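You operate a simulated robot arm through the tools that you are given. There is no shell and no other tool. Be economical: measure what you need, move in short steps, check, and stop when the job is done.

Carry out the task below with a simulated two-armed robot. There is one attempt and no reset: what you move stays moved.

TASK
Fetch the purple tin and set it on top of the grey hawk. Take the battery pack on the top of the tool box and put it away on the top of the charging bench. Fetch the banded flask and stand it on the slatted hop-up deck. Carry the deep grey tray with both arms and set it on the black mat. Press the number five key three times. Put the 25 mm white gauge block from the top of the sample bench on top of the black tape measure there and the 15 mm white gauge block on the top of the white sill board. Put the 35 mm grey fixings box from the top of the sample bench on top of the card box there and the 50 mm grey fixings box on the top of the site box. Any order will do. Set down upright: purple tin, battery pack, banded flask, white gauge block.

Only the result counts: the job must be done as asked and must still hold three seconds after the hand-in. Knocking over, shifting, dropping, spilling or breaking anything else fails it.

THE ROBOT
Two 7-joint arms with two-finger parallel grippers on one trunk, on a base that drives. Base frame: it is fixed to the floor where the robot stands at the start and does not move with it; the origin is under the middle of the robot, x ahead of it, y to its left, z up. Units: m, rad, N and s.
The left shoulder is at the start at [0.05, 0.158, 1.158], the right one opposite. With the tool pointing down near the work surface each hand reaches from about 0.1 to 0.38 m from the robot's upright axis, wherever it stands, measured 20 degrees to its own side. Places, roughly: banded flask (9x9x22 cm) [2.4, 5.3, 1.2]; battery pack [2.5, 2.5, 0.75]; black mat [-0.9, -7.4, 0.8]; card box [1.25, -3.5, 0.75]; deep grey tray (16x24x8 cm) [-0.9, -3.1, 0.4]; grey fixings box [1, -3.75, 0.75]; grey hawk (20x20x15 cm) [1.7, -4.4, 0.8]; number five key [0.8, -4.7, 0.8]; purple tin [0.5, 0, 1.25]; slatted hop-up deck [3.9, 2.3, 0.5]; tape measure [1, -4, 0.75]; top of the charging bench (17x80 cm) [-0.9, -2.48, 0.9]; top of the site box [-1, -4.2, 0.6]; top of the white sill board [-0.9, -5.6, 0.9]; white gauge block [1, -4.25, 0.75]. Payload 3.91 kg a hand.
The tool frame of a hand sits at the grasp point between the pads (the TCP): z along the fingers, y along the line on which they close. The tips reach 0.03 m beyond it. The gripper opens to 0.11 m. The fingers are 0.02 m wide and 0.01 m thick; the gripper's body (0.048 by 0.112 m) begins 0.055 m behind the TCP.
Orientation is that of the tool frame in the base frame, as a unit quaternion [w, x, y, z]. With the fingers straight down and closing along the base's y, the tool's x points along the base's -x, its y along +y and its z along -z.

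THE INTERFACE
- The arms move only by the tool jog_arm. It takes "left_targets", "right_targets" or both (then of equal length, played together; a hand with none holds still); each is a list of rows, each a list of 6 numbers: the shift along the tool's x, y, z in m, then the turn, a rotation vector about the tool's x, y, z in rad. In form: [[tx, ty, tz, ax, ay, az], ...]. A call has 1 to 12 rows; each row shifts and turns the commanded pose from where the row before left it, along the tool's axes as they then stand. "left_fingers" and "right_fingers" are, for a hand that has rows, the gripper command, from -1 (fully open) to 1 (shut), values between in proportion, set as the call begins (left out, the last holds). A row lasts 0.2 s, in which the tool goes at most 0.05 m and 0.15 rad; a call with a longer step from one row to the next is refused whole, and so is a gripper value outside its range. A pose out of reach is approached as far as the arm can. The call stops where the force on the tool passes 40 N (or 10 N more than at its start, if that is more) or the arm is blocked; 0.2 s more then pass. Each finger travels about 0.153 m/s and halts on what it meets, pressing with about 40 N; the grip force reading is that of the motor and also rises with nothing between the fingers. The clock runs only during rows and for 0.2 s after the last one: add rows that do not move to give the fingers time. It gives the time, the measured TCP pose, the force on the tool (base axes), the opening and the grip force at its end, in the units of the frame above (readings bear some noise), with the torque about the TCP (base axes, N m) and any sound that the robot's microphone picked up.
- Cameras (640 x 400 px; columns grow to the right, rows downward): "scene" is now at [0.1376, 0.0113, 1.324]; the picture's right is [0.23, -0.97, 0.00], its down [-0.42, -0.10, -0.90] and it looks along [0.88, 0.21, -0.43] (base axes); focal length 276 px, centre (320, 200). "left" rides on the left gripper at [0.073, -0.017, -0.103] in its tool frame; the picture's right is [0.23, 0.97, 0.00], its down [-0.76, 0.18, -0.62] and it looks along [-0.61, 0.14, 0.78] (tool axes); focal length 222 px, centre (320, 200). "right" rides on the right gripper at [0.072, 0.017, -0.103] in its tool frame; the picture's right is [-0.23, 0.97, 0.00], its down [-0.76, -0.18, -0.62] and it looks along [-0.61, -0.14, 0.78] (tool axes); focal length 222 px, centre (320, 200).
- get_image(camera): a new picture of that camera. It takes no simulated time.
- lift_body(by): slides the trunk up (or, below 0, down) by that many m; the arms and the scene camera ride with it, the base frame stays. It gives what a move gives, with no picture.
- drive_base(legs): drives the robot by 1 to 6 legs, each [ahead, turn to the left] in m and rad, along the robot's own axes; the way and the turn of a leg run together, so that a leg with both is an arc; at most 1.5 m and 3.142 rad a leg. The arms and the cameras ride along, it lands a little off, and it stops where it bumps. It gives what a move gives.
- turn_head(pan, tilt): turns the head with the scene camera to pan (to the left, within 1.396 rad either way) and tilt (down, from -0.506 to 1.204), counted from straight ahead of the robot. It gives what a move gives.
- pixel_to_xyz(camera, pixels): for up to 12 pixels [column, row] of the newest picture of that camera ("zoom" is the newest enlarged one), the place [x, y, z] in the base frame of the surface seen there, good to about 0.003 m, but the place of the scene camera against the robot may be out by one fixed shift of up to 0.025 m in any direction. It takes no simulated time.
- zoom(camera, box): a new picture of the part [left, top, right, bottom] of that camera's present view, enlarged. It takes no simulated time.
- finish_job(): hands the job in; it is judged then, once.

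Work in short steps. Measure before you move; look again where a grasp or a placing could have gone wrong, and mend it. You have 322 turns and 196 pictures in all, those below and enlarged ones among them. Open the grippers and draw the arms clear of the work before you hand the job in, unless the task says otherwise; then end with one line.

The tools are called after "Request:" by a JSON object that holds its "name" and its "arguments". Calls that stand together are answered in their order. jog_arm: Moves the arms, as the interface text tells. Its arguments: {"type":"object","properties":{"left_targets":{"type":"array","items":{"type":"array","items":{"type":"number"}}},"left_fingers":{"type":"number"},"right_targets":{"type":"array","items":{"type":"array","items":{"type":"number"}}},"right_fingers":{"type":"number"}},"required":[]} The other tools are called the same way: lift_body (by) slides the trunk up or down; drive_base (legs) drives the base; turn_head (pan, tilt) turns the head that bears the scene camera; get_image (camera) takes a picture; pixel_to_xyz (camera, pixels) gives the place of the surface under pixels of a picture; zoom (camera, box) takes an enlarged picture of a part of a camera's view; finish_job () hands the job in.

At the start:

```text
clock: 0.0
left_ee_pos: [0.3476, 0.2068, 1.0014]
left_tcp_rot: [0.0, -0.001, 1.0, -0.001]
left_force: [-0.4, -0.2, 0.4]
left_torque: [-0.02, 0.01, -0.01]
left_gripper_width: 0.11
left_gripper_force: 0.1
right_ee_pos: [0.3882, -0.1072, 1.001]
right_tcp_rot: [0.0, 0.0, 1.0, -0.002]
right_force: [0.0, 0.1, -0.7]
right_torque: [0.0, -0.03, -0.04]
right_gripper_width: 0.1105
right_gripper_force: 0.0
trunk travel left (down, up): [-0.4, 0.082]
robot x, y, heading: [-0.0007, -0.0014, 0.006]
head pan, tilt: [0.234, 0.445]
```

scene: 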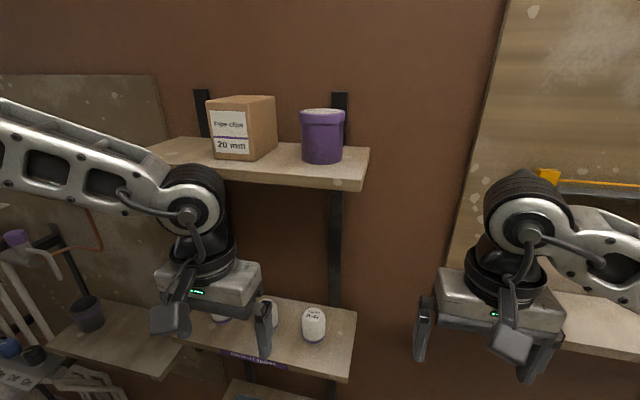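
right: 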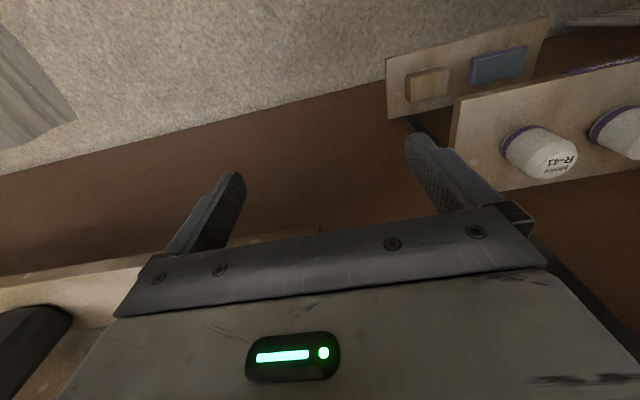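
left: 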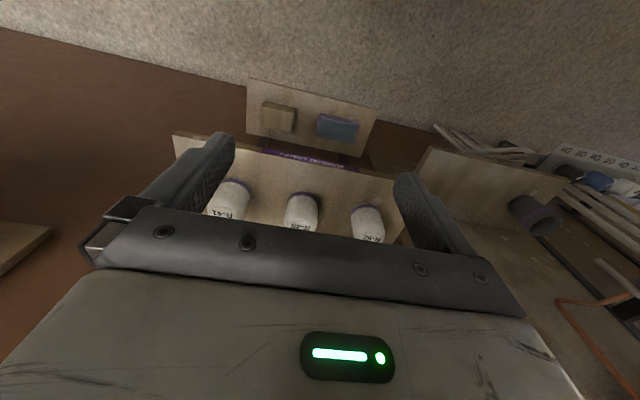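

The tin shows in the scene at about (322,138) on the shelf. I measure the tin, the shelf and the box beside it.

Request:
{"name": "pixel_to_xyz", "arguments": {"camera": "scene", "pixels": [[322, 114], [305, 135], [322, 140], [340, 135], [322, 158], [300, 170], [360, 180], [270, 130], [345, 100], [240, 98], [420, 60], [240, 60]]}}

Request:
{"name": "pixel_to_xyz", "arguments": {"camera": "right", "pixels": [[200, 60], [540, 140], [430, 85], [20, 300]]}}

Request:
{"name": "turn_head", "arguments": {"pan": 0, "tilt": 0.2}}

Request:
{"name": "get_image", "arguments": {"camera": "scene"}}

```text
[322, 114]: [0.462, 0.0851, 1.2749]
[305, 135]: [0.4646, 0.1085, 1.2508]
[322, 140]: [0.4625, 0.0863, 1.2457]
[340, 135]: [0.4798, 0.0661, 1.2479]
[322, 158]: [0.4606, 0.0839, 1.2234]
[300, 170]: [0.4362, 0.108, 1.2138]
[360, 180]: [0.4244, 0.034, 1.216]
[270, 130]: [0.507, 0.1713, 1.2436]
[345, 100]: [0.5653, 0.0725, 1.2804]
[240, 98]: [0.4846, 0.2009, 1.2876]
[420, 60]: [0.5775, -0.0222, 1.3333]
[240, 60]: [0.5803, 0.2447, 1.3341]
```

```text
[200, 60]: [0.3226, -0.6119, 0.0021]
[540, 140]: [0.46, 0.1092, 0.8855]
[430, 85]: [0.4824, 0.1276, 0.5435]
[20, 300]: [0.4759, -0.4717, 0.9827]
```

```text
clock: 0.8
left_ee_pos: [0.3473, 0.2057, 1.0012]
left_tcp_rot: [0.001, -0.001, 1.0, 0.0]
left_force: [-0.2, 0.1, 0.3]
left_torque: [0.02, -0.01, -0.01]
left_gripper_width: 0.11
left_gripper_force: 0.0
right_ee_pos: [0.3885, -0.1071, 0.9992]
right_tcp_rot: [0.0, 0.0, 1.0, -0.001]
right_force: [-1.0, -0.7, -0.2]
right_torque: [0.02, 0.01, -0.02]
right_gripper_width: 0.11
right_gripper_force: 0.0
trunk travel left (down, up): [-0.4, 0.082]
robot x, y, heading: [0.0036, -0.0024, -0.001]
head pan, tilt: [0.0, 0.201]
```

```text
192 pictures are left
```

scene: 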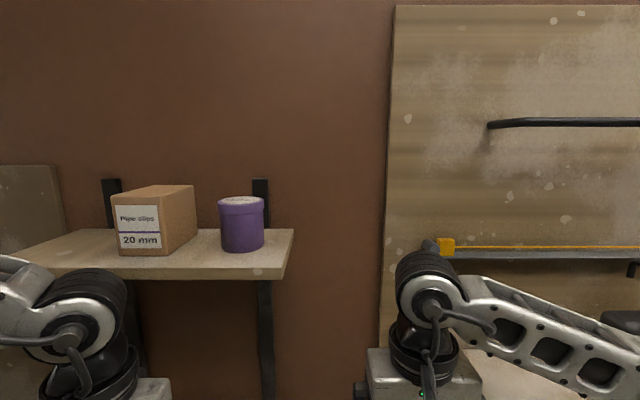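

The tin is about at [0.49, 0.085], with its base at z≈1.215 and the box to its left. I back off a little, raise the trunk, then raise the left hand and tilt it 45° forward.

Request:
{"name": "drive_base", "arguments": {"legs": [[-0.12, 0]]}}

Request:
{"name": "lift_body", "arguments": {"by": 0.08}}

Request:
{"name": "jog_arm", "arguments": {"left_targets": [[0, 0, -0.05, 0, 0, 0], [0, 0, -0.05, 0, 0, 0], [0, 0, -0.05, 0, 0, 0], [0, 0, -0.05, 0, 0, 0], [0, 0, -0.02, 0, -0.131, 0], [0, 0, 0, 0, -0.131, 0], [0, 0, 0, 0, -0.131, 0], [0, 0, 0, 0, -0.131, 0], [0, 0, 0, 0, -0.131, 0], [0, 0, 0, 0, -0.131, 0]]}}

Request:
{"name": "get_image", "arguments": {"camera": "left"}}

Request:
{"name": "get_image", "arguments": {"camera": "scene"}}

```text
clock: 2.0
left_ee_pos: [0.2256, 0.2071, 0.9994]
left_tcp_rot: [0.0, -0.002, 1.0, 0.0]
left_force: [-0.2, -0.2, 0.0]
left_torque: [0.01, -0.01, 0.04]
left_gripper_width: 0.11
left_gripper_force: 0.0
right_ee_pos: [0.2683, -0.1079, 1.0003]
right_tcp_rot: [0.002, -0.001, 1.0, 0.0]
right_force: [-0.8, 0.3, -0.4]
right_torque: [0.0, -0.01, -0.01]
right_gripper_width: 0.1101
right_gripper_force: 0.1
trunk travel left (down, up): [-0.4, 0.082]
robot x, y, heading: [-0.1207, -0.001, 0.003]
head pan, tilt: [0.0, 0.201]
```

```text
clock: 3.2
left_ee_pos: [0.2275, 0.2075, 1.0805]
left_tcp_rot: [-0.001, -0.002, 1.0, 0.0]
left_force: [-0.3, 0.0, 0.4]
left_torque: [0.02, -0.01, -0.01]
left_gripper_width: 0.11
left_gripper_force: 0.0
right_ee_pos: [0.2691, -0.1074, 1.0803]
right_tcp_rot: [0.001, -0.001, 1.0, -0.002]
right_force: [0.7, 0.4, -0.2]
right_torque: [-0.03, 0.01, 0.03]
right_gripper_width: 0.1102
right_gripper_force: 0.0
trunk travel left (down, up): [-0.48, 0.002]
robot x, y, heading: [-0.1201, 0.0009, -0.005]
head pan, tilt: [0.0, 0.201]
```

```text
clock: 5.4
left_ee_pos: [0.2244, 0.2075, 1.3003]
left_tcp_rot: [0.385, -0.002, 0.923, 0.0]
left_force: [-0.3, 0.8, 0.5]
left_torque: [-0.01, 0.0, 0.0]
left_gripper_width: 0.1101
left_gripper_force: 0.0
right_ee_pos: [0.2692, -0.1077, 1.0801]
right_tcp_rot: [0.001, -0.001, 1.0, 0.0]
right_force: [-0.2, 0.1, -0.4]
right_torque: [-0.02, 0.0, 0.01]
right_gripper_width: 0.1098
right_gripper_force: 0.0
trunk travel left (down, up): [-0.48, 0.002]
robot x, y, heading: [-0.1194, 0.0009, 0.001]
head pan, tilt: [0.0, 0.201]
```

```text
191 pictures are left
```

left: 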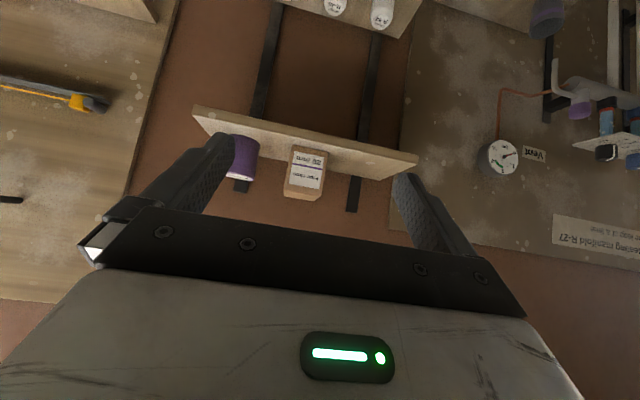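

```text
190 pictures are left
```

scene: 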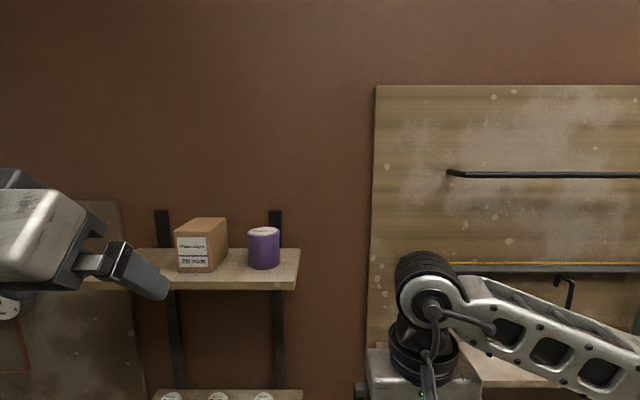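

The arm is obeying well. In the left picture the tin shows at about (243,158); I measure it with both cameras to get the scene camera's offset.

Request:
{"name": "pixel_to_xyz", "arguments": {"camera": "left", "pixels": [[243, 160], [240, 176], [252, 160], [234, 178], [247, 150], [225, 133], [300, 195], [292, 185], [290, 170], [220, 125]]}}

Request:
{"name": "pixel_to_xyz", "arguments": {"camera": "scene", "pixels": [[263, 230], [264, 250], [264, 267], [250, 250], [278, 250], [209, 250], [295, 285], [225, 222], [295, 255]]}}

```text
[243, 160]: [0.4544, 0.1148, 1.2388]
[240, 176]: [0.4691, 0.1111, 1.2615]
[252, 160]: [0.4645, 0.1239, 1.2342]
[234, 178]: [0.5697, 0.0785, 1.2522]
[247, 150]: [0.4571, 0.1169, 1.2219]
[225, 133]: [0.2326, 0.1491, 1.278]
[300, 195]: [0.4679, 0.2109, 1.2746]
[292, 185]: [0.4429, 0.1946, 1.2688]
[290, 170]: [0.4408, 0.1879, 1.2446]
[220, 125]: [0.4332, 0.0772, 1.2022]
```

```text
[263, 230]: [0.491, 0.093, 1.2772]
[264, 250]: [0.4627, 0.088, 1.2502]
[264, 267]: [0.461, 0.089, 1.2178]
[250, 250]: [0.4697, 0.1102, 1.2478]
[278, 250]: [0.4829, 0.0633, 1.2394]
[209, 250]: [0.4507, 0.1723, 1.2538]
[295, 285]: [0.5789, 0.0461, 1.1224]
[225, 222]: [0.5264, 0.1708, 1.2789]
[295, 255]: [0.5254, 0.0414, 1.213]
```

The scene camera reads roughly 0.015 m low in y. I move the hand right by 0.1 to line up with the tin, then look again.

Request:
{"name": "jog_arm", "arguments": {"left_targets": [[0, -0.05, 0, 0, 0, 0], [0, -0.05, 0, 0, 0, 0], [0, 0, 0, 0, 0, 0]]}}

Request:
{"name": "zoom", "arguments": {"camera": "left", "box": [200, 80, 440, 230]}}

```text
clock: 6.2
left_ee_pos: [0.225, 0.1069, 1.3021]
left_tcp_rot: [0.384, -0.002, 0.923, 0.001]
left_force: [-0.1, 0.0, 0.6]
left_torque: [-0.03, -0.04, 0.0]
left_gripper_width: 0.1099
left_gripper_force: 0.0
right_ee_pos: [0.2691, -0.1069, 1.0801]
right_tcp_rot: [0.001, -0.001, 1.0, 0.0]
right_force: [-0.4, 0.3, -0.1]
right_torque: [0.03, -0.02, 0.02]
right_gripper_width: 0.11
right_gripper_force: 0.0
trunk travel left (down, up): [-0.48, 0.002]
robot x, y, heading: [-0.1215, -0.0014, -0.001]
head pan, tilt: [0.0, 0.201]
```

```text
2.67 times, centred on (320, 155) of left
```

zoom: 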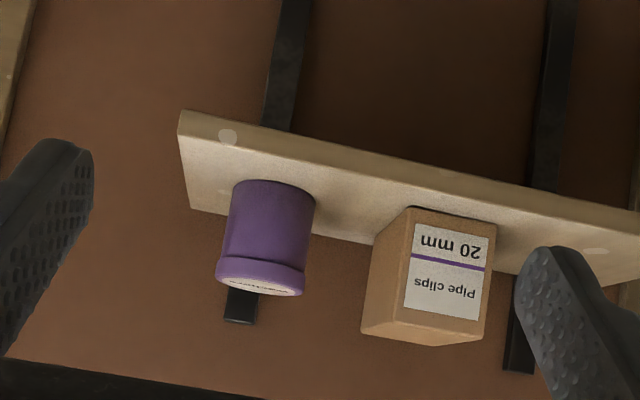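

Request:
{"name": "pixel_to_xyz", "arguments": {"camera": "zoom", "pixels": [[268, 225], [232, 225], [308, 225], [262, 265], [220, 280], [302, 285], [270, 188], [330, 225], [385, 280], [410, 215], [365, 325], [260, 150]]}}

```text
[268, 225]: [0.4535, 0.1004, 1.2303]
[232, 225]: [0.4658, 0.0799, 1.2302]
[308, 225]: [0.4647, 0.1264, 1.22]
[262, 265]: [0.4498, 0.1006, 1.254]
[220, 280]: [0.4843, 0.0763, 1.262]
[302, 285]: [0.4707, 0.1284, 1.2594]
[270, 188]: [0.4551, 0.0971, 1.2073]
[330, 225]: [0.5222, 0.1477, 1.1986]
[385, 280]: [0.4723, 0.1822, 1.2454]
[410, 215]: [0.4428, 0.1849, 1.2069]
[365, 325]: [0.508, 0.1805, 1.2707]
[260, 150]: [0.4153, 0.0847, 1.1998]
```

The tin is centred near [0.477, 0.1015], z 1.199 to 1.263; the box side lies at y 0.18. I drive ahead 0.1, go over the tin and then come down on it with the fingers open.

Request:
{"name": "drive_base", "arguments": {"legs": [[0.1, 0]]}}

Request:
{"name": "jog_arm", "arguments": {"left_targets": [[-0.027, 0, 0.027, 0, 0, 0], [-0.027, 0, 0.027, 0, 0, 0], [-0.027, -0.003, 0.027, 0, 0, 0], [-0.027, -0.003, 0.027, 0, 0, 0], [0, 0, 0, 0, 0, 0]], "left_fingers": -1}}

```text
clock: 7.3
left_ee_pos: [0.3266, 0.1061, 1.2996]
left_tcp_rot: [0.384, 0.0, 0.923, 0.0]
left_force: [0.0, -0.1, -0.5]
left_torque: [-0.02, 0.04, -0.04]
left_gripper_width: 0.11
left_gripper_force: 0.0
right_ee_pos: [0.3697, -0.1081, 1.0802]
right_tcp_rot: [0.0, 0.001, 1.0, 0.0]
right_force: [0.3, 0.4, 0.1]
right_torque: [-0.02, 0.01, -0.02]
right_gripper_width: 0.1101
right_gripper_force: 0.0
trunk travel left (down, up): [-0.48, 0.002]
robot x, y, heading: [-0.0209, -0.0001, -0.001]
head pan, tilt: [0.0, 0.201]
```

```text
clock: 8.5
left_ee_pos: [0.4783, 0.1026, 1.3026]
left_tcp_rot: [0.385, 0.0, 0.923, 0.001]
left_force: [-0.8, 0.2, -0.8]
left_torque: [0.02, 0.01, 0.0]
left_gripper_width: 0.11
left_gripper_force: 0.1
left hand out of reach, approached as far as the arm can: row 4
right_ee_pos: [0.3679, -0.1089, 1.0808]
right_tcp_rot: [0.001, 0.002, 1.0, 0.0]
right_force: [-0.9, 0.1, 0.1]
right_torque: [0.01, 0.02, 0.01]
right_gripper_width: 0.1099
right_gripper_force: 0.1
trunk travel left (down, up): [-0.48, 0.002]
robot x, y, heading: [-0.0196, 0.0007, 0.001]
head pan, tilt: [0.0, 0.201]
```

The hand is over the tin at the edge of its reach; I come down 0.062 and check with the wrist camera.

Request:
{"name": "jog_arm", "arguments": {"left_targets": [[0.022, 0, 0.022, 0, 0, 0], [0.022, 0, 0.022, 0, 0, 0], [0, 0, 0, 0, 0, 0]]}}

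Request:
{"name": "get_image", "arguments": {"camera": "left"}}

```text
clock: 9.3
left_ee_pos: [0.4793, 0.1029, 1.2398]
left_tcp_rot: [0.384, 0.001, 0.923, -0.001]
left_force: [0.0, -0.9, 0.4]
left_torque: [0.0, 0.0, 0.03]
left_gripper_width: 0.1102
left_gripper_force: 0.0
right_ee_pos: [0.3677, -0.1098, 1.0804]
right_tcp_rot: [0.001, 0.001, 1.0, 0.0]
right_force: [0.9, 0.2, 0.1]
right_torque: [0.03, -0.01, 0.0]
right_gripper_width: 0.1103
right_gripper_force: 0.0
trunk travel left (down, up): [-0.48, 0.002]
robot x, y, heading: [-0.019, 0.0017, 0.001]
head pan, tilt: [0.0, 0.201]
```

```text
188 pictures are left
```

left: 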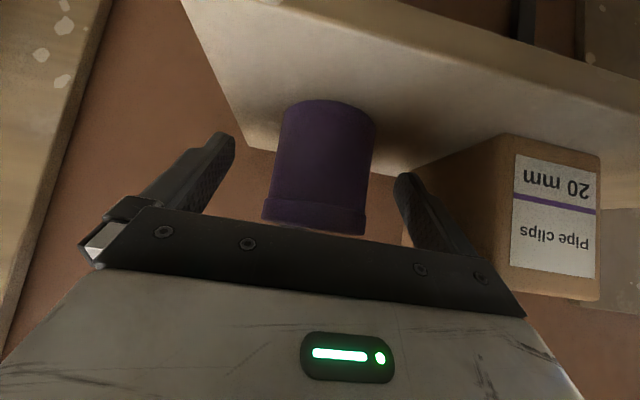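

The tin sits between the fingers (centre about (318,165)). I close the fingers.

Request:
{"name": "jog_arm", "arguments": {"left_targets": [[0, 0, 0, 0, 0, 0], [0, 0, 0, 0, 0, 0], [0, 0, 0, 0, 0, 0]], "left_fingers": 1}}

Request:
{"name": "jog_arm", "arguments": {"left_targets": [[-0.02, 0, -0.02, 0, 0, 0], [-0.025, 0, -0.025, 0, 0, 0]]}}

Request:
{"name": "get_image", "arguments": {"camera": "left"}}

```text
clock: 10.1
left_ee_pos: [0.4798, 0.1034, 1.2392]
left_tcp_rot: [0.384, -0.001, 0.923, 0.001]
left_force: [0.0, 0.5, 0.1]
left_torque: [0.0, -0.03, -0.01]
left_gripper_width: 0.0572
left_gripper_force: 39.9
right_ee_pos: [0.3678, -0.1086, 1.0807]
right_tcp_rot: [-0.001, 0.001, 1.0, 0.0]
right_force: [-0.2, 0.0, 0.4]
right_torque: [-0.01, -0.02, 0.02]
right_gripper_width: 0.1102
right_gripper_force: 0.0
trunk travel left (down, up): [-0.48, 0.002]
robot x, y, heading: [-0.0197, 0.0046, -0.007]
head pan, tilt: [0.0, 0.201]
```

```text
clock: 10.7
left_ee_pos: [0.477, 0.1035, 1.3044]
left_tcp_rot: [0.383, 0.0, 0.924, 0.0]
left_force: [-0.3, -0.6, -0.3]
left_torque: [0.01, -0.01, -0.04]
left_gripper_width: 0.0
left_gripper_force: 37.7
right_ee_pos: [0.3695, -0.1072, 1.0794]
right_tcp_rot: [0.0, 0.001, 1.0, -0.001]
right_force: [-0.1, -0.7, 0.2]
right_torque: [-0.01, 0.0, -0.01]
right_gripper_width: 0.11
right_gripper_force: 0.1
trunk travel left (down, up): [-0.48, 0.002]
robot x, y, heading: [-0.0198, -0.004, 0.002]
head pan, tilt: [0.0, 0.201]
```

```text
187 pictures are left
```

left: 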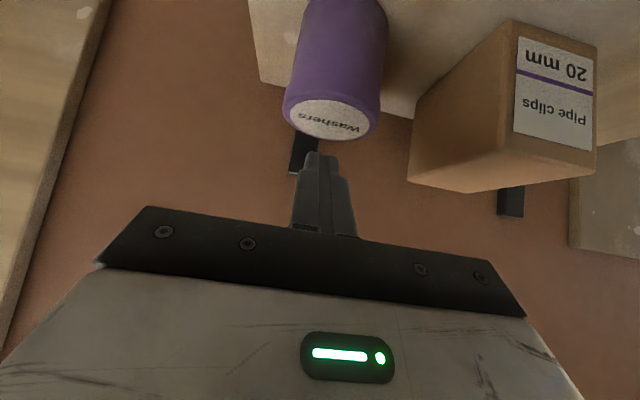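

The tin slipped out of the grip. It still stands; I measure it again.

Request:
{"name": "pixel_to_xyz", "arguments": {"camera": "left", "pixels": [[340, 40], [300, 50], [380, 50], [330, 125], [310, 118], [350, 130], [290, 115], [300, 60], [345, 10], [440, 60], [270, 50]]}}

Request:
{"name": "get_image", "arguments": {"camera": "scene"}}

```text
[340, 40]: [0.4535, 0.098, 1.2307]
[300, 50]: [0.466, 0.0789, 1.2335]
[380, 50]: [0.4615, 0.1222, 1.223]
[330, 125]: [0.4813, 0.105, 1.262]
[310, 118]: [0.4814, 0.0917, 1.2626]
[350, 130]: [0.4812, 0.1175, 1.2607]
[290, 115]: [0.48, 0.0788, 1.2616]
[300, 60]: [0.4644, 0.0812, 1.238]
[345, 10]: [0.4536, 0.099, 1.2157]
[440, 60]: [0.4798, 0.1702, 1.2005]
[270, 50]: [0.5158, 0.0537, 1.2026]
```

```text
186 pictures are left
```

scene: 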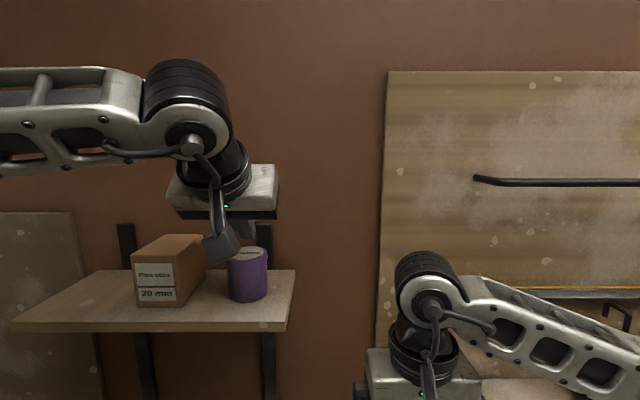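

The tin still stands at about [0.48, 0.101], and its lid is wider than its body, so I probably caught only the lid. I open, flatten the tool to 20° below level and grip the body lower down.

Request:
{"name": "jog_arm", "arguments": {"left_targets": [[0, 0, 0, 0, -0.145, 0], [0, 0, 0, 0, -0.145, 0], [0, 0, 0, 0, -0.146, 0], [0, 0, 0, 0, 0, 0]], "left_fingers": -1}}

Request:
{"name": "jog_arm", "arguments": {"left_targets": [[0.0244, -0.001, 0.01, 0, 0, 0], [0.0244, -0.001, 0.01, 0, 0, 0], [0.0244, 0, 0.01, 0, 0, 0], [0, 0, 0, 0, 0, 0]]}}

Request:
{"name": "get_image", "arguments": {"camera": "left"}}

```text
clock: 11.7
left_ee_pos: [0.4798, 0.1044, 1.3036]
left_tcp_rot: [0.575, 0.0, 0.818, 0.0]
left_force: [-0.1, 0.7, -0.2]
left_torque: [0.01, -0.01, -0.02]
left_gripper_width: 0.1099
left_gripper_force: 0.1
right_ee_pos: [0.3681, -0.1081, 1.0796]
right_tcp_rot: [0.0, 0.001, 1.0, -0.001]
right_force: [0.3, -0.4, 0.4]
right_torque: [0.01, -0.03, -0.02]
right_gripper_width: 0.1099
right_gripper_force: 0.0
trunk travel left (down, up): [-0.48, 0.002]
robot x, y, heading: [-0.019, 0.0006, -0.001]
head pan, tilt: [0.0, 0.201]
```

```text
clock: 12.7
left_ee_pos: [0.4839, 0.1022, 1.2254]
left_tcp_rot: [0.573, 0.0, 0.82, 0.0]
left_force: [0.4, 0.8, -0.6]
left_torque: [-0.04, 0.02, -0.01]
left_gripper_width: 0.1099
left_gripper_force: 0.1
right_ee_pos: [0.368, -0.1091, 1.0803]
right_tcp_rot: [0.001, 0.001, 1.0, -0.001]
right_force: [0.3, -0.1, 0.0]
right_torque: [0.02, -0.02, -0.02]
right_gripper_width: 0.1099
right_gripper_force: 0.0
trunk travel left (down, up): [-0.48, 0.002]
robot x, y, heading: [-0.0227, 0.0025, -0.002]
head pan, tilt: [0.0, 0.201]
```

```text
185 pictures are left
```

left: 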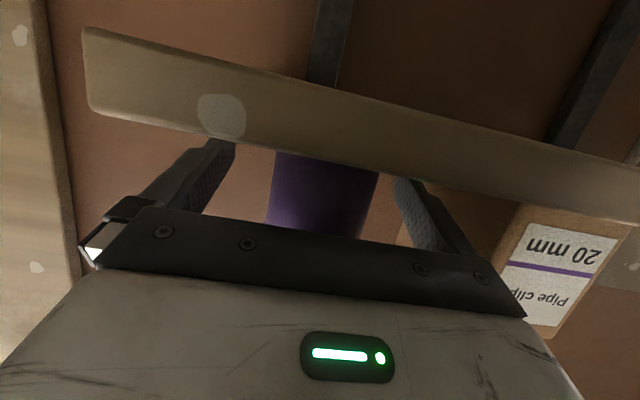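

The tin is again between the fingers. I close with some waiting time, then lift only a little, and slowly.

Request:
{"name": "jog_arm", "arguments": {"left_targets": [[0, 0, 0, 0, 0, 0], [0, 0, 0, 0, 0, 0], [0, 0, 0, 0, 0, 0], [0, 0, 0, 0, 0, 0]], "left_fingers": 1}}

Request:
{"name": "jog_arm", "arguments": {"left_targets": [[-0.0047, 0, -0.0017, 0, 0, 0], [-0.0047, 0, -0.0017, 0, 0, 0], [-0.0047, 0, -0.0017, 0, 0, 0], [-0.0047, 0, -0.0017, 0, 0, 0]]}}

```text
clock: 13.7
left_ee_pos: [0.4843, 0.103, 1.2264]
left_tcp_rot: [0.574, 0.001, 0.819, 0.0]
left_force: [0.1, 0.9, 0.6]
left_torque: [-0.01, -0.02, 0.01]
left_gripper_width: 0.0566
left_gripper_force: 39.6
right_ee_pos: [0.3689, -0.108, 1.0806]
right_tcp_rot: [0.0, 0.001, 1.0, -0.001]
right_force: [0.0, -0.3, -0.4]
right_torque: [0.02, -0.01, -0.03]
right_gripper_width: 0.11
right_gripper_force: 0.0
trunk travel left (down, up): [-0.48, 0.002]
robot x, y, heading: [-0.0224, -0.0036, 0.001]
head pan, tilt: [0.0, 0.201]
```

```text
clock: 14.7
left_ee_pos: [0.4831, 0.1017, 1.2452]
left_tcp_rot: [0.574, -0.001, 0.819, 0.0]
left_force: [0.1, -0.1, -1.4]
left_torque: [0.0, 0.0, -0.02]
left_gripper_width: 0.056
left_gripper_force: 39.8
right_ee_pos: [0.3693, -0.1098, 1.0804]
right_tcp_rot: [0.0, 0.001, 1.0, -0.002]
right_force: [1.2, 0.6, -0.4]
right_torque: [0.03, 0.02, -0.02]
right_gripper_width: 0.1098
right_gripper_force: 0.1
trunk travel left (down, up): [-0.48, 0.002]
robot x, y, heading: [-0.0186, 0.0004, -0.004]
head pan, tilt: [0.0, 0.201]
```

The width is 0.056 and the force is a little downward, so the tin may be up. I lift a bit more and look.

Request:
{"name": "jog_arm", "arguments": {"left_targets": [[-0.0094, 0, -0.0034, 0, 0, 0], [-0.0094, 0, -0.0034, 0, 0, 0], [-0.0094, 0, -0.0034, 0, 0, 0], [-0.0094, 0, -0.0034, 0, 0, 0]]}}

Request:
{"name": "get_image", "arguments": {"camera": "left"}}

Request:
{"name": "get_image", "arguments": {"camera": "scene"}}

```text
clock: 15.7
left_ee_pos: [0.4837, 0.1034, 1.2852]
left_tcp_rot: [0.575, 0.0, 0.818, 0.0]
left_force: [-0.2, 0.4, -2.0]
left_torque: [0.05, 0.01, 0.0]
left_gripper_width: 0.056
left_gripper_force: 40.5
right_ee_pos: [0.3692, -0.1085, 1.0802]
right_tcp_rot: [0.001, 0.0, 1.0, -0.002]
right_force: [-0.9, 0.1, -0.2]
right_torque: [-0.02, 0.01, 0.0]
right_gripper_width: 0.1099
right_gripper_force: 0.1
trunk travel left (down, up): [-0.48, 0.002]
robot x, y, heading: [-0.0208, 0.0019, 0.001]
head pan, tilt: [0.0, 0.201]
```

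```text
184 pictures are left
```

left: 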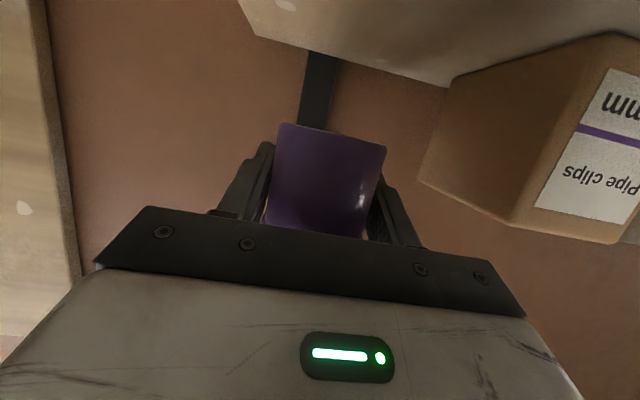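

```text
183 pictures are left
```

scene: 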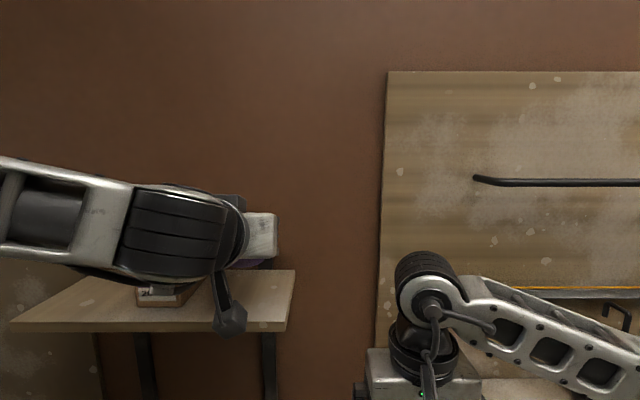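

The tin is in the grip, its base about 0.026 below the TCP. I back off and look around to plan the drive.

Request:
{"name": "drive_base", "arguments": {"legs": [[-0.25, 0]]}}

Request:
{"name": "turn_head", "arguments": {"pan": -1.39, "tilt": 0.35}}

Request:
{"name": "get_image", "arguments": {"camera": "scene"}}

Request:
{"name": "turn_head", "arguments": {"pan": 1.39, "tilt": 0.35}}

Request:
{"name": "get_image", "arguments": {"camera": "scene"}}

```text
clock: 17.5
left_ee_pos: [0.2332, 0.1051, 1.2847]
left_tcp_rot: [0.574, 0.0, 0.819, 0.0]
left_force: [-0.3, 0.4, -2.0]
left_torque: [-0.02, -0.01, 0.0]
left_gripper_width: 0.0558
left_gripper_force: 40.2
right_ee_pos: [0.1186, -0.1084, 1.0791]
right_tcp_rot: [0.001, 0.001, 1.0, -0.001]
right_force: [-0.3, 0.1, 0.7]
right_torque: [0.02, 0.0, -0.03]
right_gripper_width: 0.1103
right_gripper_force: 0.0
trunk travel left (down, up): [-0.48, 0.002]
robot x, y, heading: [-0.2693, -0.0014, 0.002]
head pan, tilt: [0.0, 0.201]
```

```text
clock: 19.1
left_ee_pos: [0.2346, 0.105, 1.2848]
left_tcp_rot: [0.575, -0.001, 0.818, 0.001]
left_force: [0.2, 1.4, -1.7]
left_torque: [0.03, 0.02, 0.01]
left_gripper_width: 0.0558
left_gripper_force: 40.0
right_ee_pos: [0.1185, -0.109, 1.0791]
right_tcp_rot: [0.0, 0.001, 1.0, -0.001]
right_force: [-0.1, 0.1, 0.0]
right_torque: [-0.06, 0.02, 0.0]
right_gripper_width: 0.1103
right_gripper_force: 0.1
trunk travel left (down, up): [-0.48, 0.002]
robot x, y, heading: [-0.2695, -0.0012, -0.003]
head pan, tilt: [-1.389, 0.351]
```

```text
182 pictures are left
```

scene: 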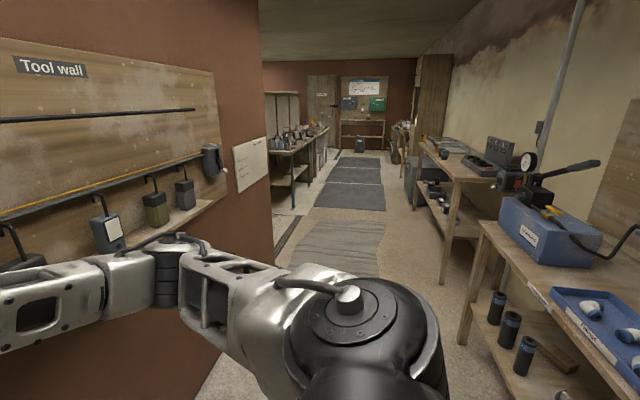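

```text
clock: 21.5
left_ee_pos: [0.235, 0.1044, 1.285]
left_tcp_rot: [0.575, 0.0, 0.818, 0.0]
left_force: [0.5, -0.2, -2.2]
left_torque: [-0.02, 0.01, 0.02]
left_gripper_width: 0.0556
left_gripper_force: 40.3
right_ee_pos: [0.119, -0.1083, 1.0795]
right_tcp_rot: [0.0, 0.0, 1.0, 0.0]
right_force: [0.1, 0.8, -0.3]
right_torque: [0.0, 0.03, -0.01]
right_gripper_width: 0.11
right_gripper_force: 0.0
trunk travel left (down, up): [-0.48, 0.002]
robot x, y, heading: [-0.2718, -0.0012, -0.004]
head pan, tilt: [1.389, 0.351]
```

```text
181 pictures are left
```

scene: 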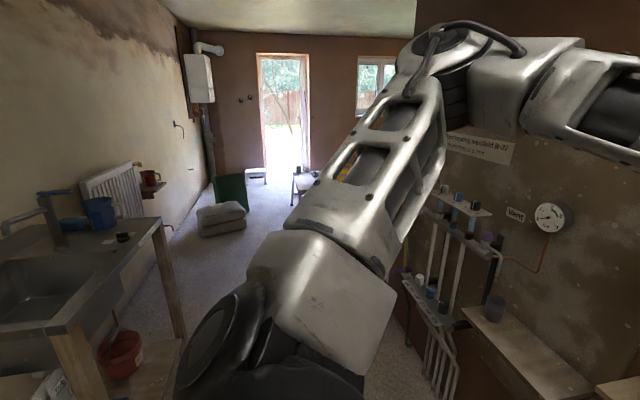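

The room is a long aisle along y. I measure the free width towards +y (newest scene picture): sink corner (160,220), wall corner, cement bags, and pipe rack.

Request:
{"name": "pixel_to_xyz", "arguments": {"camera": "scene", "pixels": [[160, 220], [183, 335], [125, 375], [222, 215], [232, 175], [298, 185], [255, 180], [405, 350], [440, 395], [415, 285], [470, 310], [285, 170]]}}

```text
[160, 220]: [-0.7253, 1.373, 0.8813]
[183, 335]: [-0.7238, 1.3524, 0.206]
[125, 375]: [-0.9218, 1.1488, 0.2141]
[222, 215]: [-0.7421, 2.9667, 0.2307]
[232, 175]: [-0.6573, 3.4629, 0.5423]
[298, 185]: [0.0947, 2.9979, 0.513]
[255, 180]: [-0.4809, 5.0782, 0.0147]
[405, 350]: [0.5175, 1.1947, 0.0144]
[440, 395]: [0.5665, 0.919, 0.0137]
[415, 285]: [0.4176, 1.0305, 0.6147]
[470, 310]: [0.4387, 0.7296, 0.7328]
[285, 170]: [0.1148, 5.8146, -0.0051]
```

The aisle runs from x≈-0.72 to 0.42. I tuck both hands closer before turning.

Request:
{"name": "jog_arm", "arguments": {"left_targets": [[0.015, 0, -0.041, 0, 0, 0], [0.015, 0, -0.041, 0, 0, 0], [0.015, 0, -0.041, 0, 0, 0], [0.015, 0, -0.041, 0, 0, 0], [0.012, 0, -0.033, 0, 0, 0]], "right_targets": [[0.03, 0, 0, 0, 0, 0], [0.03, 0, 0, 0, 0, 0], [0.03, 0, 0, 0, 0, 0], [0.0, 0, 0, 0, 0, 0], [0.0, 0, 0, 0, 0, 0]]}}

Request:
{"name": "drive_base", "arguments": {"legs": [[0.08, 0], [0, 1.57]]}}

Request:
{"name": "turn_head", "arguments": {"pan": 0, "tilt": 0.4}}

Request:
{"name": "get_image", "arguments": {"camera": "scene"}}

```text
clock: 22.7
left_ee_pos: [0.0655, 0.0941, 1.3166]
left_tcp_rot: [0.573, 0.0, 0.82, 0.001]
left_force: [-0.5, 0.4, -1.5]
left_torque: [-0.01, 0.0, -0.05]
left_gripper_width: 0.0558
left_gripper_force: 39.9
left hand out of reach, approached as far as the arm can: row 3, 4, 5
right_ee_pos: [0.0275, -0.1072, 1.08]
right_tcp_rot: [0.0, 0.0, 1.0, 0.0]
right_force: [0.1, -0.4, 0.1]
right_torque: [-0.02, 0.02, 0.04]
right_gripper_width: 0.1098
right_gripper_force: 0.1
trunk travel left (down, up): [-0.48, 0.002]
robot x, y, heading: [-0.2698, 0.0033, -0.002]
head pan, tilt: [1.389, 0.351]
```

```text
clock: 27.6
left_ee_pos: [-0.283, 0.336, 1.3152]
left_tcp_rot: [-0.405, 0.58, -0.579, -0.406]
left_force: [0.1, 0.0, -1.4]
left_torque: [-0.02, -0.02, 0.01]
left_gripper_width: 0.0556
left_gripper_force: 40.7
right_ee_pos: [-0.0821, 0.2977, 1.0794]
right_tcp_rot: [0.001, -0.707, 0.707, 0.0]
right_force: [0.3, -1.2, -0.1]
right_torque: [-0.01, -0.03, -0.01]
right_gripper_width: 0.1101
right_gripper_force: 0.0
trunk travel left (down, up): [-0.48, 0.002]
robot x, y, heading: [-0.1918, -0.0001, 1.575]
head pan, tilt: [1.389, 0.351]
```

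```text
clock: 29.1
left_ee_pos: [-0.2822, 0.3365, 1.3156]
left_tcp_rot: [-0.405, 0.58, -0.579, -0.406]
left_force: [-0.2, -0.1, -1.3]
left_torque: [-0.02, -0.04, 0.0]
left_gripper_width: 0.0553
left_gripper_force: 40.0
right_ee_pos: [-0.0809, 0.2973, 1.0795]
right_tcp_rot: [0.0, -0.707, 0.707, -0.001]
right_force: [0.0, -0.5, 0.5]
right_torque: [0.03, 0.0, 0.0]
right_gripper_width: 0.11
right_gripper_force: 0.0
trunk travel left (down, up): [-0.48, 0.002]
robot x, y, heading: [-0.1887, -0.0012, 1.573]
head pan, tilt: [0.0, 0.4]
```

```text
180 pictures are left
```

scene: 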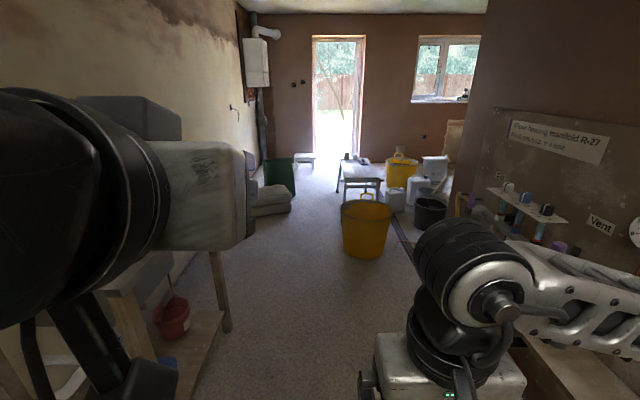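

A yellow bucket, a stool and more buckets stand ahead. I measure them.

Request:
{"name": "pixel_to_xyz", "arguments": {"camera": "scene", "pixels": [[343, 240], [365, 258], [390, 245], [335, 190], [380, 195], [418, 225], [445, 210], [392, 205], [285, 213], [300, 160], [470, 185], [440, 160]]}}

Request:
{"name": "zoom", "arguments": {"camera": "scene", "box": [230, 80, 510, 255]}}

```text
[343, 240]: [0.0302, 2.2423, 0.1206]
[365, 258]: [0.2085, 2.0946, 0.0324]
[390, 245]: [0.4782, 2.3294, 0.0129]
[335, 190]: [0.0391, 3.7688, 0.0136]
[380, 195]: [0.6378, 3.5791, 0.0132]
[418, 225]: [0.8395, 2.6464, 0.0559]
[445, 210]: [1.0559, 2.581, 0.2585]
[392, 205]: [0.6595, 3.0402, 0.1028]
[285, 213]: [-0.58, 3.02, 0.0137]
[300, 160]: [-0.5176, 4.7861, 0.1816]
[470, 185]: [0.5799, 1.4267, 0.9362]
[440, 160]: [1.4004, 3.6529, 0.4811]
```

```text
2.29 times, centred on (370, 168) of scene
```

zoom: 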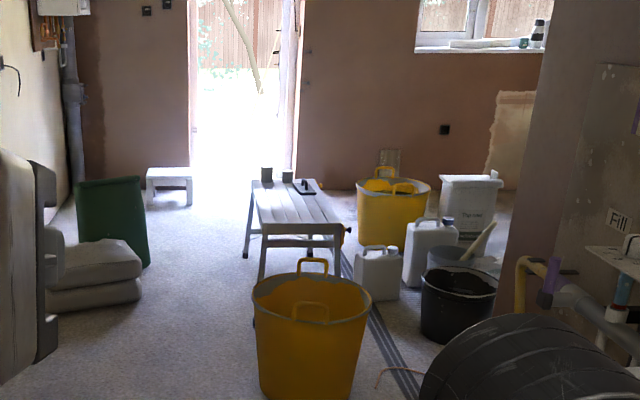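

I drive 0.9 m ahead to see round the wall corner on the right.

Request:
{"name": "drive_base", "arguments": {"legs": [[0.9, 0]]}}

Request:
{"name": "turn_head", "arguments": {"pan": -0.6, "tilt": 0.5}}

Request:
{"name": "get_image", "arguments": {"camera": "scene"}}

```text
clock: 33.8
left_ee_pos: [-0.2826, 1.2236, 1.3158]
left_tcp_rot: [-0.404, 0.58, -0.579, -0.406]
left_force: [-1.0, 0.9, -1.7]
left_torque: [0.03, 0.02, 0.0]
left_gripper_width: 0.0555
left_gripper_force: 39.6
right_ee_pos: [-0.0813, 1.1851, 1.0804]
right_tcp_rot: [-0.001, 0.707, -0.707, 0.0]
right_force: [0.6, 0.4, -0.2]
right_torque: [0.0, -0.01, 0.01]
right_gripper_width: 0.1099
right_gripper_force: 0.1
trunk travel left (down, up): [-0.48, 0.002]
robot x, y, heading: [-0.1914, 0.8947, 1.569]
head pan, tilt: [0.0, 0.4]
```

```text
clock: 34.8
left_ee_pos: [-0.2816, 1.2239, 1.3152]
left_tcp_rot: [-0.405, 0.58, -0.578, -0.406]
left_force: [0.0, -0.4, -1.5]
left_torque: [0.01, 0.0, 0.01]
left_gripper_width: 0.0553
left_gripper_force: 40.7
right_ee_pos: [-0.0807, 1.1868, 1.08]
right_tcp_rot: [0.0, 0.707, -0.707, 0.0]
right_force: [0.2, -0.2, 0.1]
right_torque: [-0.02, 0.04, 0.01]
right_gripper_width: 0.1102
right_gripper_force: 0.2
trunk travel left (down, up): [-0.48, 0.002]
robot x, y, heading: [-0.1866, 0.8847, 1.571]
head pan, tilt: [-0.6, 0.499]
```

```text
178 pictures are left
```

scene: 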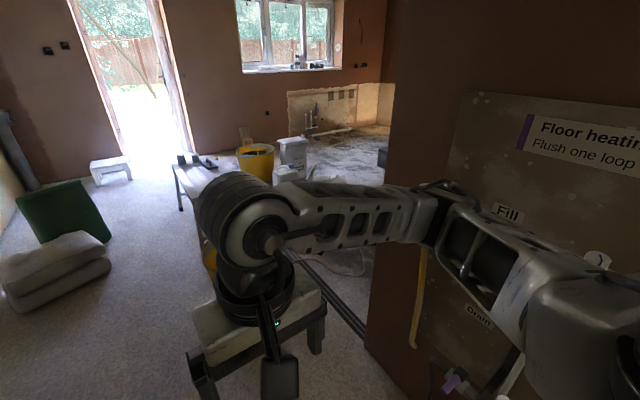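

The arm hides part of it. I measure the wall corner, the floor strips and open floor.

Request:
{"name": "pixel_to_xyz", "arguments": {"camera": "scene", "pixels": [[368, 340], [372, 280], [345, 310], [352, 322], [340, 325], [345, 265], [360, 265], [330, 258], [205, 250], [320, 235], [105, 240], [70, 300]]}}

Request:
{"name": "zoom", "arguments": {"camera": "scene", "box": [260, 210, 420, 400]}}

```text
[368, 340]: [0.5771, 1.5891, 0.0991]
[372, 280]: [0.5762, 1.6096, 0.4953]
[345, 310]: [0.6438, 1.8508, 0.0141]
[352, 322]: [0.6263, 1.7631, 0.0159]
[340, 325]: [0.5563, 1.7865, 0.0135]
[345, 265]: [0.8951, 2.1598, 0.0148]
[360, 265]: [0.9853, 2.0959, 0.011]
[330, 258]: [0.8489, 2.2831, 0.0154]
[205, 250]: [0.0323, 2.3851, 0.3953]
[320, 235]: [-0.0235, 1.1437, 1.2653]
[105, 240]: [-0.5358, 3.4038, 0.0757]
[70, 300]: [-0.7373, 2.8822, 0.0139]
```

```text
2.11 times, centred on (340, 305) of scene
```

zoom: 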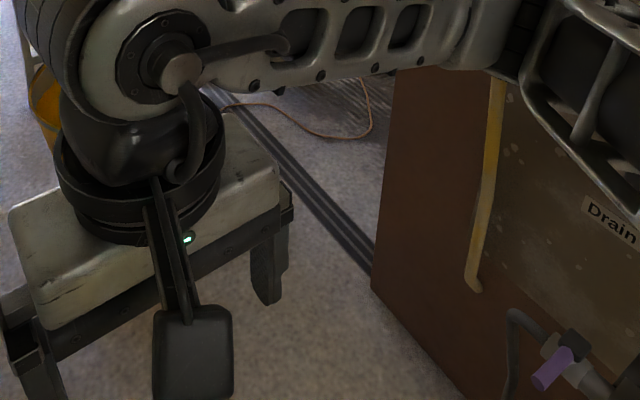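

Two gaps are about 0.55 m wide, so I need the robot's own footprint. I look down at the base.

Request:
{"name": "turn_head", "arguments": {"pan": 0.15, "tilt": 1.2}}

Request:
{"name": "get_image", "arguments": {"camera": "scene"}}

Request:
{"name": "get_image", "arguments": {"camera": "right"}}

```text
clock: 35.9
left_ee_pos: [-0.2833, 1.2222, 1.3118]
left_tcp_rot: [0.401, -0.578, 0.582, 0.407]
left_force: [-0.2, -0.4, -1.6]
left_torque: [0.03, 0.0, 0.0]
left_gripper_width: 0.0553
left_gripper_force: 39.7
right_ee_pos: [-0.082, 1.1843, 1.0801]
right_tcp_rot: [0.0, 0.708, -0.707, 0.0]
right_force: [0.4, 0.5, 0.1]
right_torque: [0.0, -0.01, 0.0]
right_gripper_width: 0.1101
right_gripper_force: 0.1
trunk travel left (down, up): [-0.48, 0.002]
robot x, y, heading: [-0.1909, 0.8879, 1.566]
head pan, tilt: [0.15, 1.201]
```

```text
176 pictures are left
```

scene: 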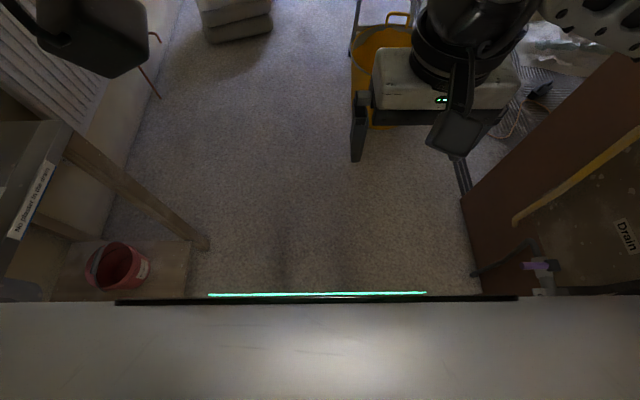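

```text
175 pictures are left
```

right: 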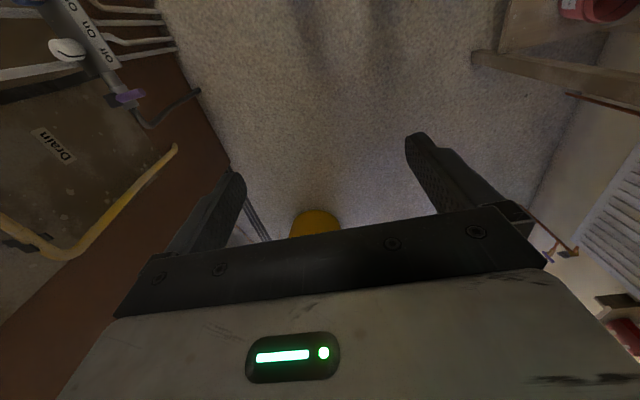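

I measure the robot's front edge (green strip) and torso edges, and the side obstacles.

Request:
{"name": "pixel_to_xyz", "arguments": {"camera": "scene", "pixels": [[210, 295], [425, 293], [120, 303], [515, 300], [320, 320], [560, 310], [60, 310], [200, 245], [475, 270], [270, 30], [355, 60], [462, 195]]}}

```text
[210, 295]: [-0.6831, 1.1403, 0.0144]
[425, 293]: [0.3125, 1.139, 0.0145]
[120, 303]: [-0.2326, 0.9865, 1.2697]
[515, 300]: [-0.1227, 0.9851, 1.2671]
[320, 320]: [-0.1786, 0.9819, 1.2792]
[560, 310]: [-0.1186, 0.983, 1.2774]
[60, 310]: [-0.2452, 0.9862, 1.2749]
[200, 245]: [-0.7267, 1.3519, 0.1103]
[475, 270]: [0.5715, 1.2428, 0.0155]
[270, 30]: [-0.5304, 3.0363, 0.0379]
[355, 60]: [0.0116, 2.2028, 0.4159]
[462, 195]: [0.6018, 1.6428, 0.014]
```

The base front lies less than 0.25 m ahead of the axis, so gaps of 0.55 m may be passable. I check how far the right elbow sticks out.

Request:
{"name": "turn_head", "arguments": {"pan": -1.1, "tilt": 0.5}}

Request:
{"name": "get_image", "arguments": {"camera": "scene"}}

Request:
{"name": "pixel_to_xyz", "arguments": {"camera": "scene", "pixels": [[200, 150], [230, 180], [260, 130], [300, 180], [340, 200], [400, 200], [450, 250], [350, 250], [500, 220], [150, 250], [560, 260], [250, 220]]}}

```text
clock: 37.3
left_ee_pos: [-0.2816, 1.2221, 1.3156]
left_tcp_rot: [-0.405, 0.579, -0.579, -0.406]
left_force: [-0.3, -0.6, -0.6]
left_torque: [-0.01, -0.02, -0.04]
left_gripper_width: 0.0555
left_gripper_force: 40.5
right_ee_pos: [-0.082, 1.185, 1.08]
right_tcp_rot: [0.0, 0.708, -0.706, 0.001]
right_force: [-0.3, -0.1, 0.4]
right_torque: [-0.01, -0.02, 0.0]
right_gripper_width: 0.1101
right_gripper_force: 0.1
trunk travel left (down, up): [-0.48, 0.002]
robot x, y, heading: [-0.1873, 0.8866, 1.568]
head pan, tilt: [-1.1, 0.499]
```

```text
174 pictures are left
```

scene: 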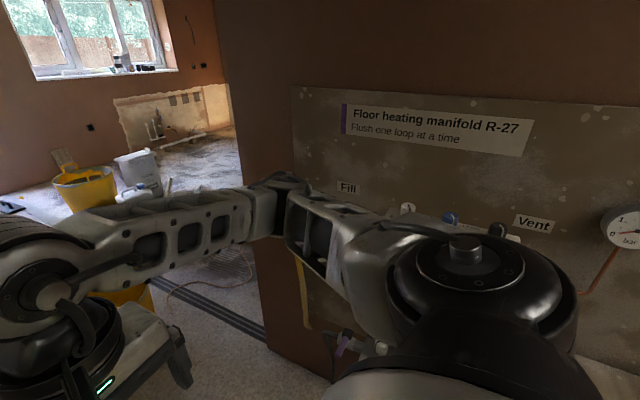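

```text
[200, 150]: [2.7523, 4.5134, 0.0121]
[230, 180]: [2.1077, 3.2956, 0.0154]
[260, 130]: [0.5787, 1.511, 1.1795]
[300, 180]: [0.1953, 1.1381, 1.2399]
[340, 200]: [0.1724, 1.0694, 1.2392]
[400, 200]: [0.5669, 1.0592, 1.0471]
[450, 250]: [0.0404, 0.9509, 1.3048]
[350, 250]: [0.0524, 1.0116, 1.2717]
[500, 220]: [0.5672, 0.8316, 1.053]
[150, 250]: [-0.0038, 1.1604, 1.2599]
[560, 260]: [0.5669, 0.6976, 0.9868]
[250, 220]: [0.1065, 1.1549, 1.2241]
```

The right elbow sticks out about 0.4 m, so the wall-corner gap is bad for it. The left way (bags at x -0.54, stool at x 0.03) has only low obstacles; I line up on x≈-0.255.

Request:
{"name": "drive_base", "arguments": {"legs": [[0.35, 0.1], [0.35, 0], [0.35, -0.1]]}}

Request:
{"name": "turn_head", "arguments": {"pan": 0, "tilt": 0.7}}

Request:
{"name": "get_image", "arguments": {"camera": "scene"}}

```text
clock: 43.4
left_ee_pos: [-0.3728, 2.2833, 1.3153]
left_tcp_rot: [-0.4, 0.586, -0.573, -0.409]
left_force: [0.0, 0.2, -0.7]
left_torque: [0.0, -0.02, 0.03]
left_gripper_width: 0.0553
left_gripper_force: 40.0
right_ee_pos: [-0.1725, 2.2482, 1.08]
right_tcp_rot: [-0.001, 0.715, -0.699, 0.0]
right_force: [-0.2, -0.1, -0.8]
right_torque: [-0.03, -0.02, -0.02]
right_gripper_width: 0.1099
right_gripper_force: 0.1
trunk travel left (down, up): [-0.48, 0.002]
robot x, y, heading: [-0.2717, 1.9482, 1.597]
head pan, tilt: [-1.1, 0.499]
```

```text
clock: 44.8
left_ee_pos: [-0.3742, 2.2833, 1.3149]
left_tcp_rot: [-0.4, 0.586, -0.572, -0.411]
left_force: [0.3, 0.4, -1.9]
left_torque: [0.0, -0.02, -0.03]
left_gripper_width: 0.0552
left_gripper_force: 39.8
right_ee_pos: [-0.1728, 2.2484, 1.0801]
right_tcp_rot: [-0.001, 0.715, -0.699, 0.002]
right_force: [-0.3, 0.2, -0.4]
right_torque: [0.03, -0.01, 0.03]
right_gripper_width: 0.1101
right_gripper_force: 0.1
trunk travel left (down, up): [-0.48, 0.002]
robot x, y, heading: [-0.2741, 1.9493, 1.597]
head pan, tilt: [0.0, 0.7]
```

```text
173 pictures are left
```

scene: 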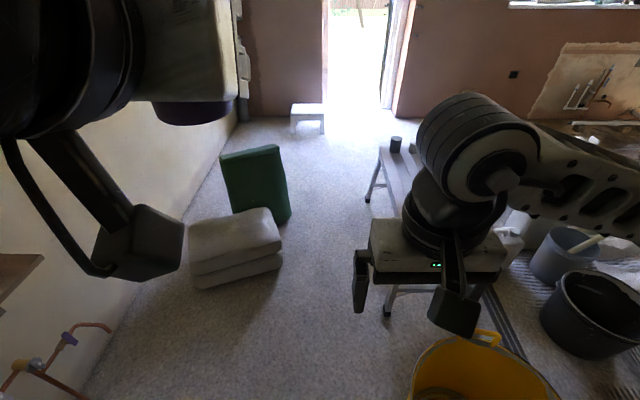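

Request:
{"name": "pixel_to_xyz", "arguments": {"camera": "scene", "pixels": [[282, 262], [280, 240], [290, 215], [386, 314], [368, 200], [382, 165], [415, 385], [325, 130], [380, 150], [396, 290]]}}

```text
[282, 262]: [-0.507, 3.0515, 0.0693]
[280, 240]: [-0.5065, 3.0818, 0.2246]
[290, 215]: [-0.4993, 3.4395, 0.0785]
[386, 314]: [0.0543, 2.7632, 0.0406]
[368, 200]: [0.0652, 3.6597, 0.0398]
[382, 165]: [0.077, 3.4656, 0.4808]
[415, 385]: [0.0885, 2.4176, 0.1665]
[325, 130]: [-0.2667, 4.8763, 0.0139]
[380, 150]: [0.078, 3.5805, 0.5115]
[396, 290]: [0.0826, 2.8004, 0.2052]
```

The gap is x -0.52 to 0.045, with centre -0.235. I shift to it with small pivots and then drive straight through.

Request:
{"name": "drive_base", "arguments": {"legs": [[0, -0.1], [0.55, 0], [0, 0.074]]}}

```text
clock: 46.8
left_ee_pos: [-0.3307, 2.4457, 1.3138]
left_tcp_rot: [0.419, -0.559, 0.6, 0.39]
left_force: [-0.1, 0.7, -1.2]
left_torque: [0.0, 0.02, 0.0]
left_gripper_width: 0.0557
left_gripper_force: 39.6
right_ee_pos: [-0.1323, 2.3933, 1.0793]
right_tcp_rot: [-0.001, -0.681, 0.732, -0.001]
right_force: [0.6, 0.3, 0.1]
right_torque: [-0.04, 0.0, -0.03]
right_gripper_width: 0.11
right_gripper_force: 0.0
trunk travel left (down, up): [-0.48, 0.002]
robot x, y, heading: [-0.2619, 2.0996, 1.493]
head pan, tilt: [0.0, 0.7]
stopped in leg 2: the robot was blocked; the commanded pose is now the measured one
```

The robot bumped at y 2.10. I look down to see what it touches and whether the bucket moved.

Request:
{"name": "turn_head", "arguments": {"pan": -0.5, "tilt": 1.2}}

Request:
{"name": "get_image", "arguments": {"camera": "scene"}}

Request:
{"name": "turn_head", "arguments": {"pan": 0.7, "tilt": 1.0}}

Request:
{"name": "get_image", "arguments": {"camera": "scene"}}

```text
clock: 47.8
left_ee_pos: [-0.3306, 2.4419, 1.3155]
left_tcp_rot: [0.42, -0.558, 0.599, 0.392]
left_force: [1.6, -0.2, -1.4]
left_torque: [-0.01, -0.02, 0.0]
left_gripper_width: 0.0556
left_gripper_force: 40.3
right_ee_pos: [-0.1323, 2.39, 1.0801]
right_tcp_rot: [0.0, -0.681, 0.732, -0.001]
right_force: [-0.5, 0.5, -0.6]
right_torque: [0.02, -0.04, 0.03]
right_gripper_width: 0.1098
right_gripper_force: 0.0
trunk travel left (down, up): [-0.48, 0.002]
robot x, y, heading: [-0.2604, 2.0964, 1.503]
head pan, tilt: [-0.499, 1.201]
```

```text
172 pictures are left
```

scene: 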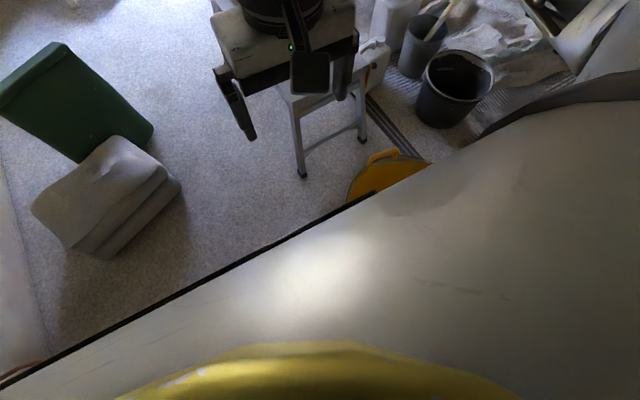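

```text
clock: 49.2
left_ee_pos: [-0.332, 2.4432, 1.3175]
left_tcp_rot: [0.421, -0.561, 0.597, 0.39]
left_force: [-0.4, 0.7, -2.0]
left_torque: [0.0, 0.0, 0.01]
left_gripper_width: 0.0555
left_gripper_force: 40.4
right_ee_pos: [-0.132, 2.3902, 1.0802]
right_tcp_rot: [0.0, -0.681, 0.732, -0.001]
right_force: [0.2, -0.2, 0.1]
right_torque: [0.0, 0.02, 0.01]
right_gripper_width: 0.1102
right_gripper_force: 0.1
trunk travel left (down, up): [-0.48, 0.002]
robot x, y, heading: [-0.2616, 2.1036, 1.496]
head pan, tilt: [0.7, 1.0]
```

```text
171 pictures are left
```

scene: 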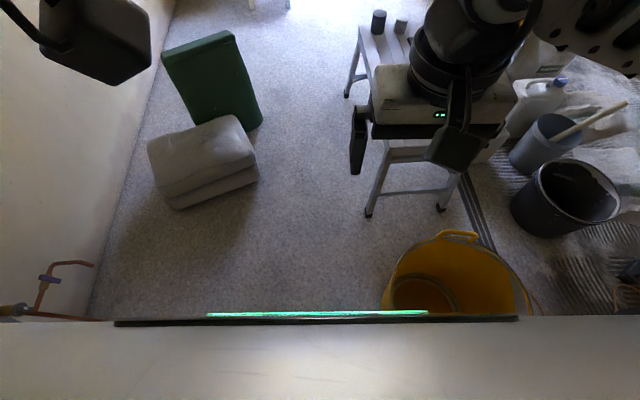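

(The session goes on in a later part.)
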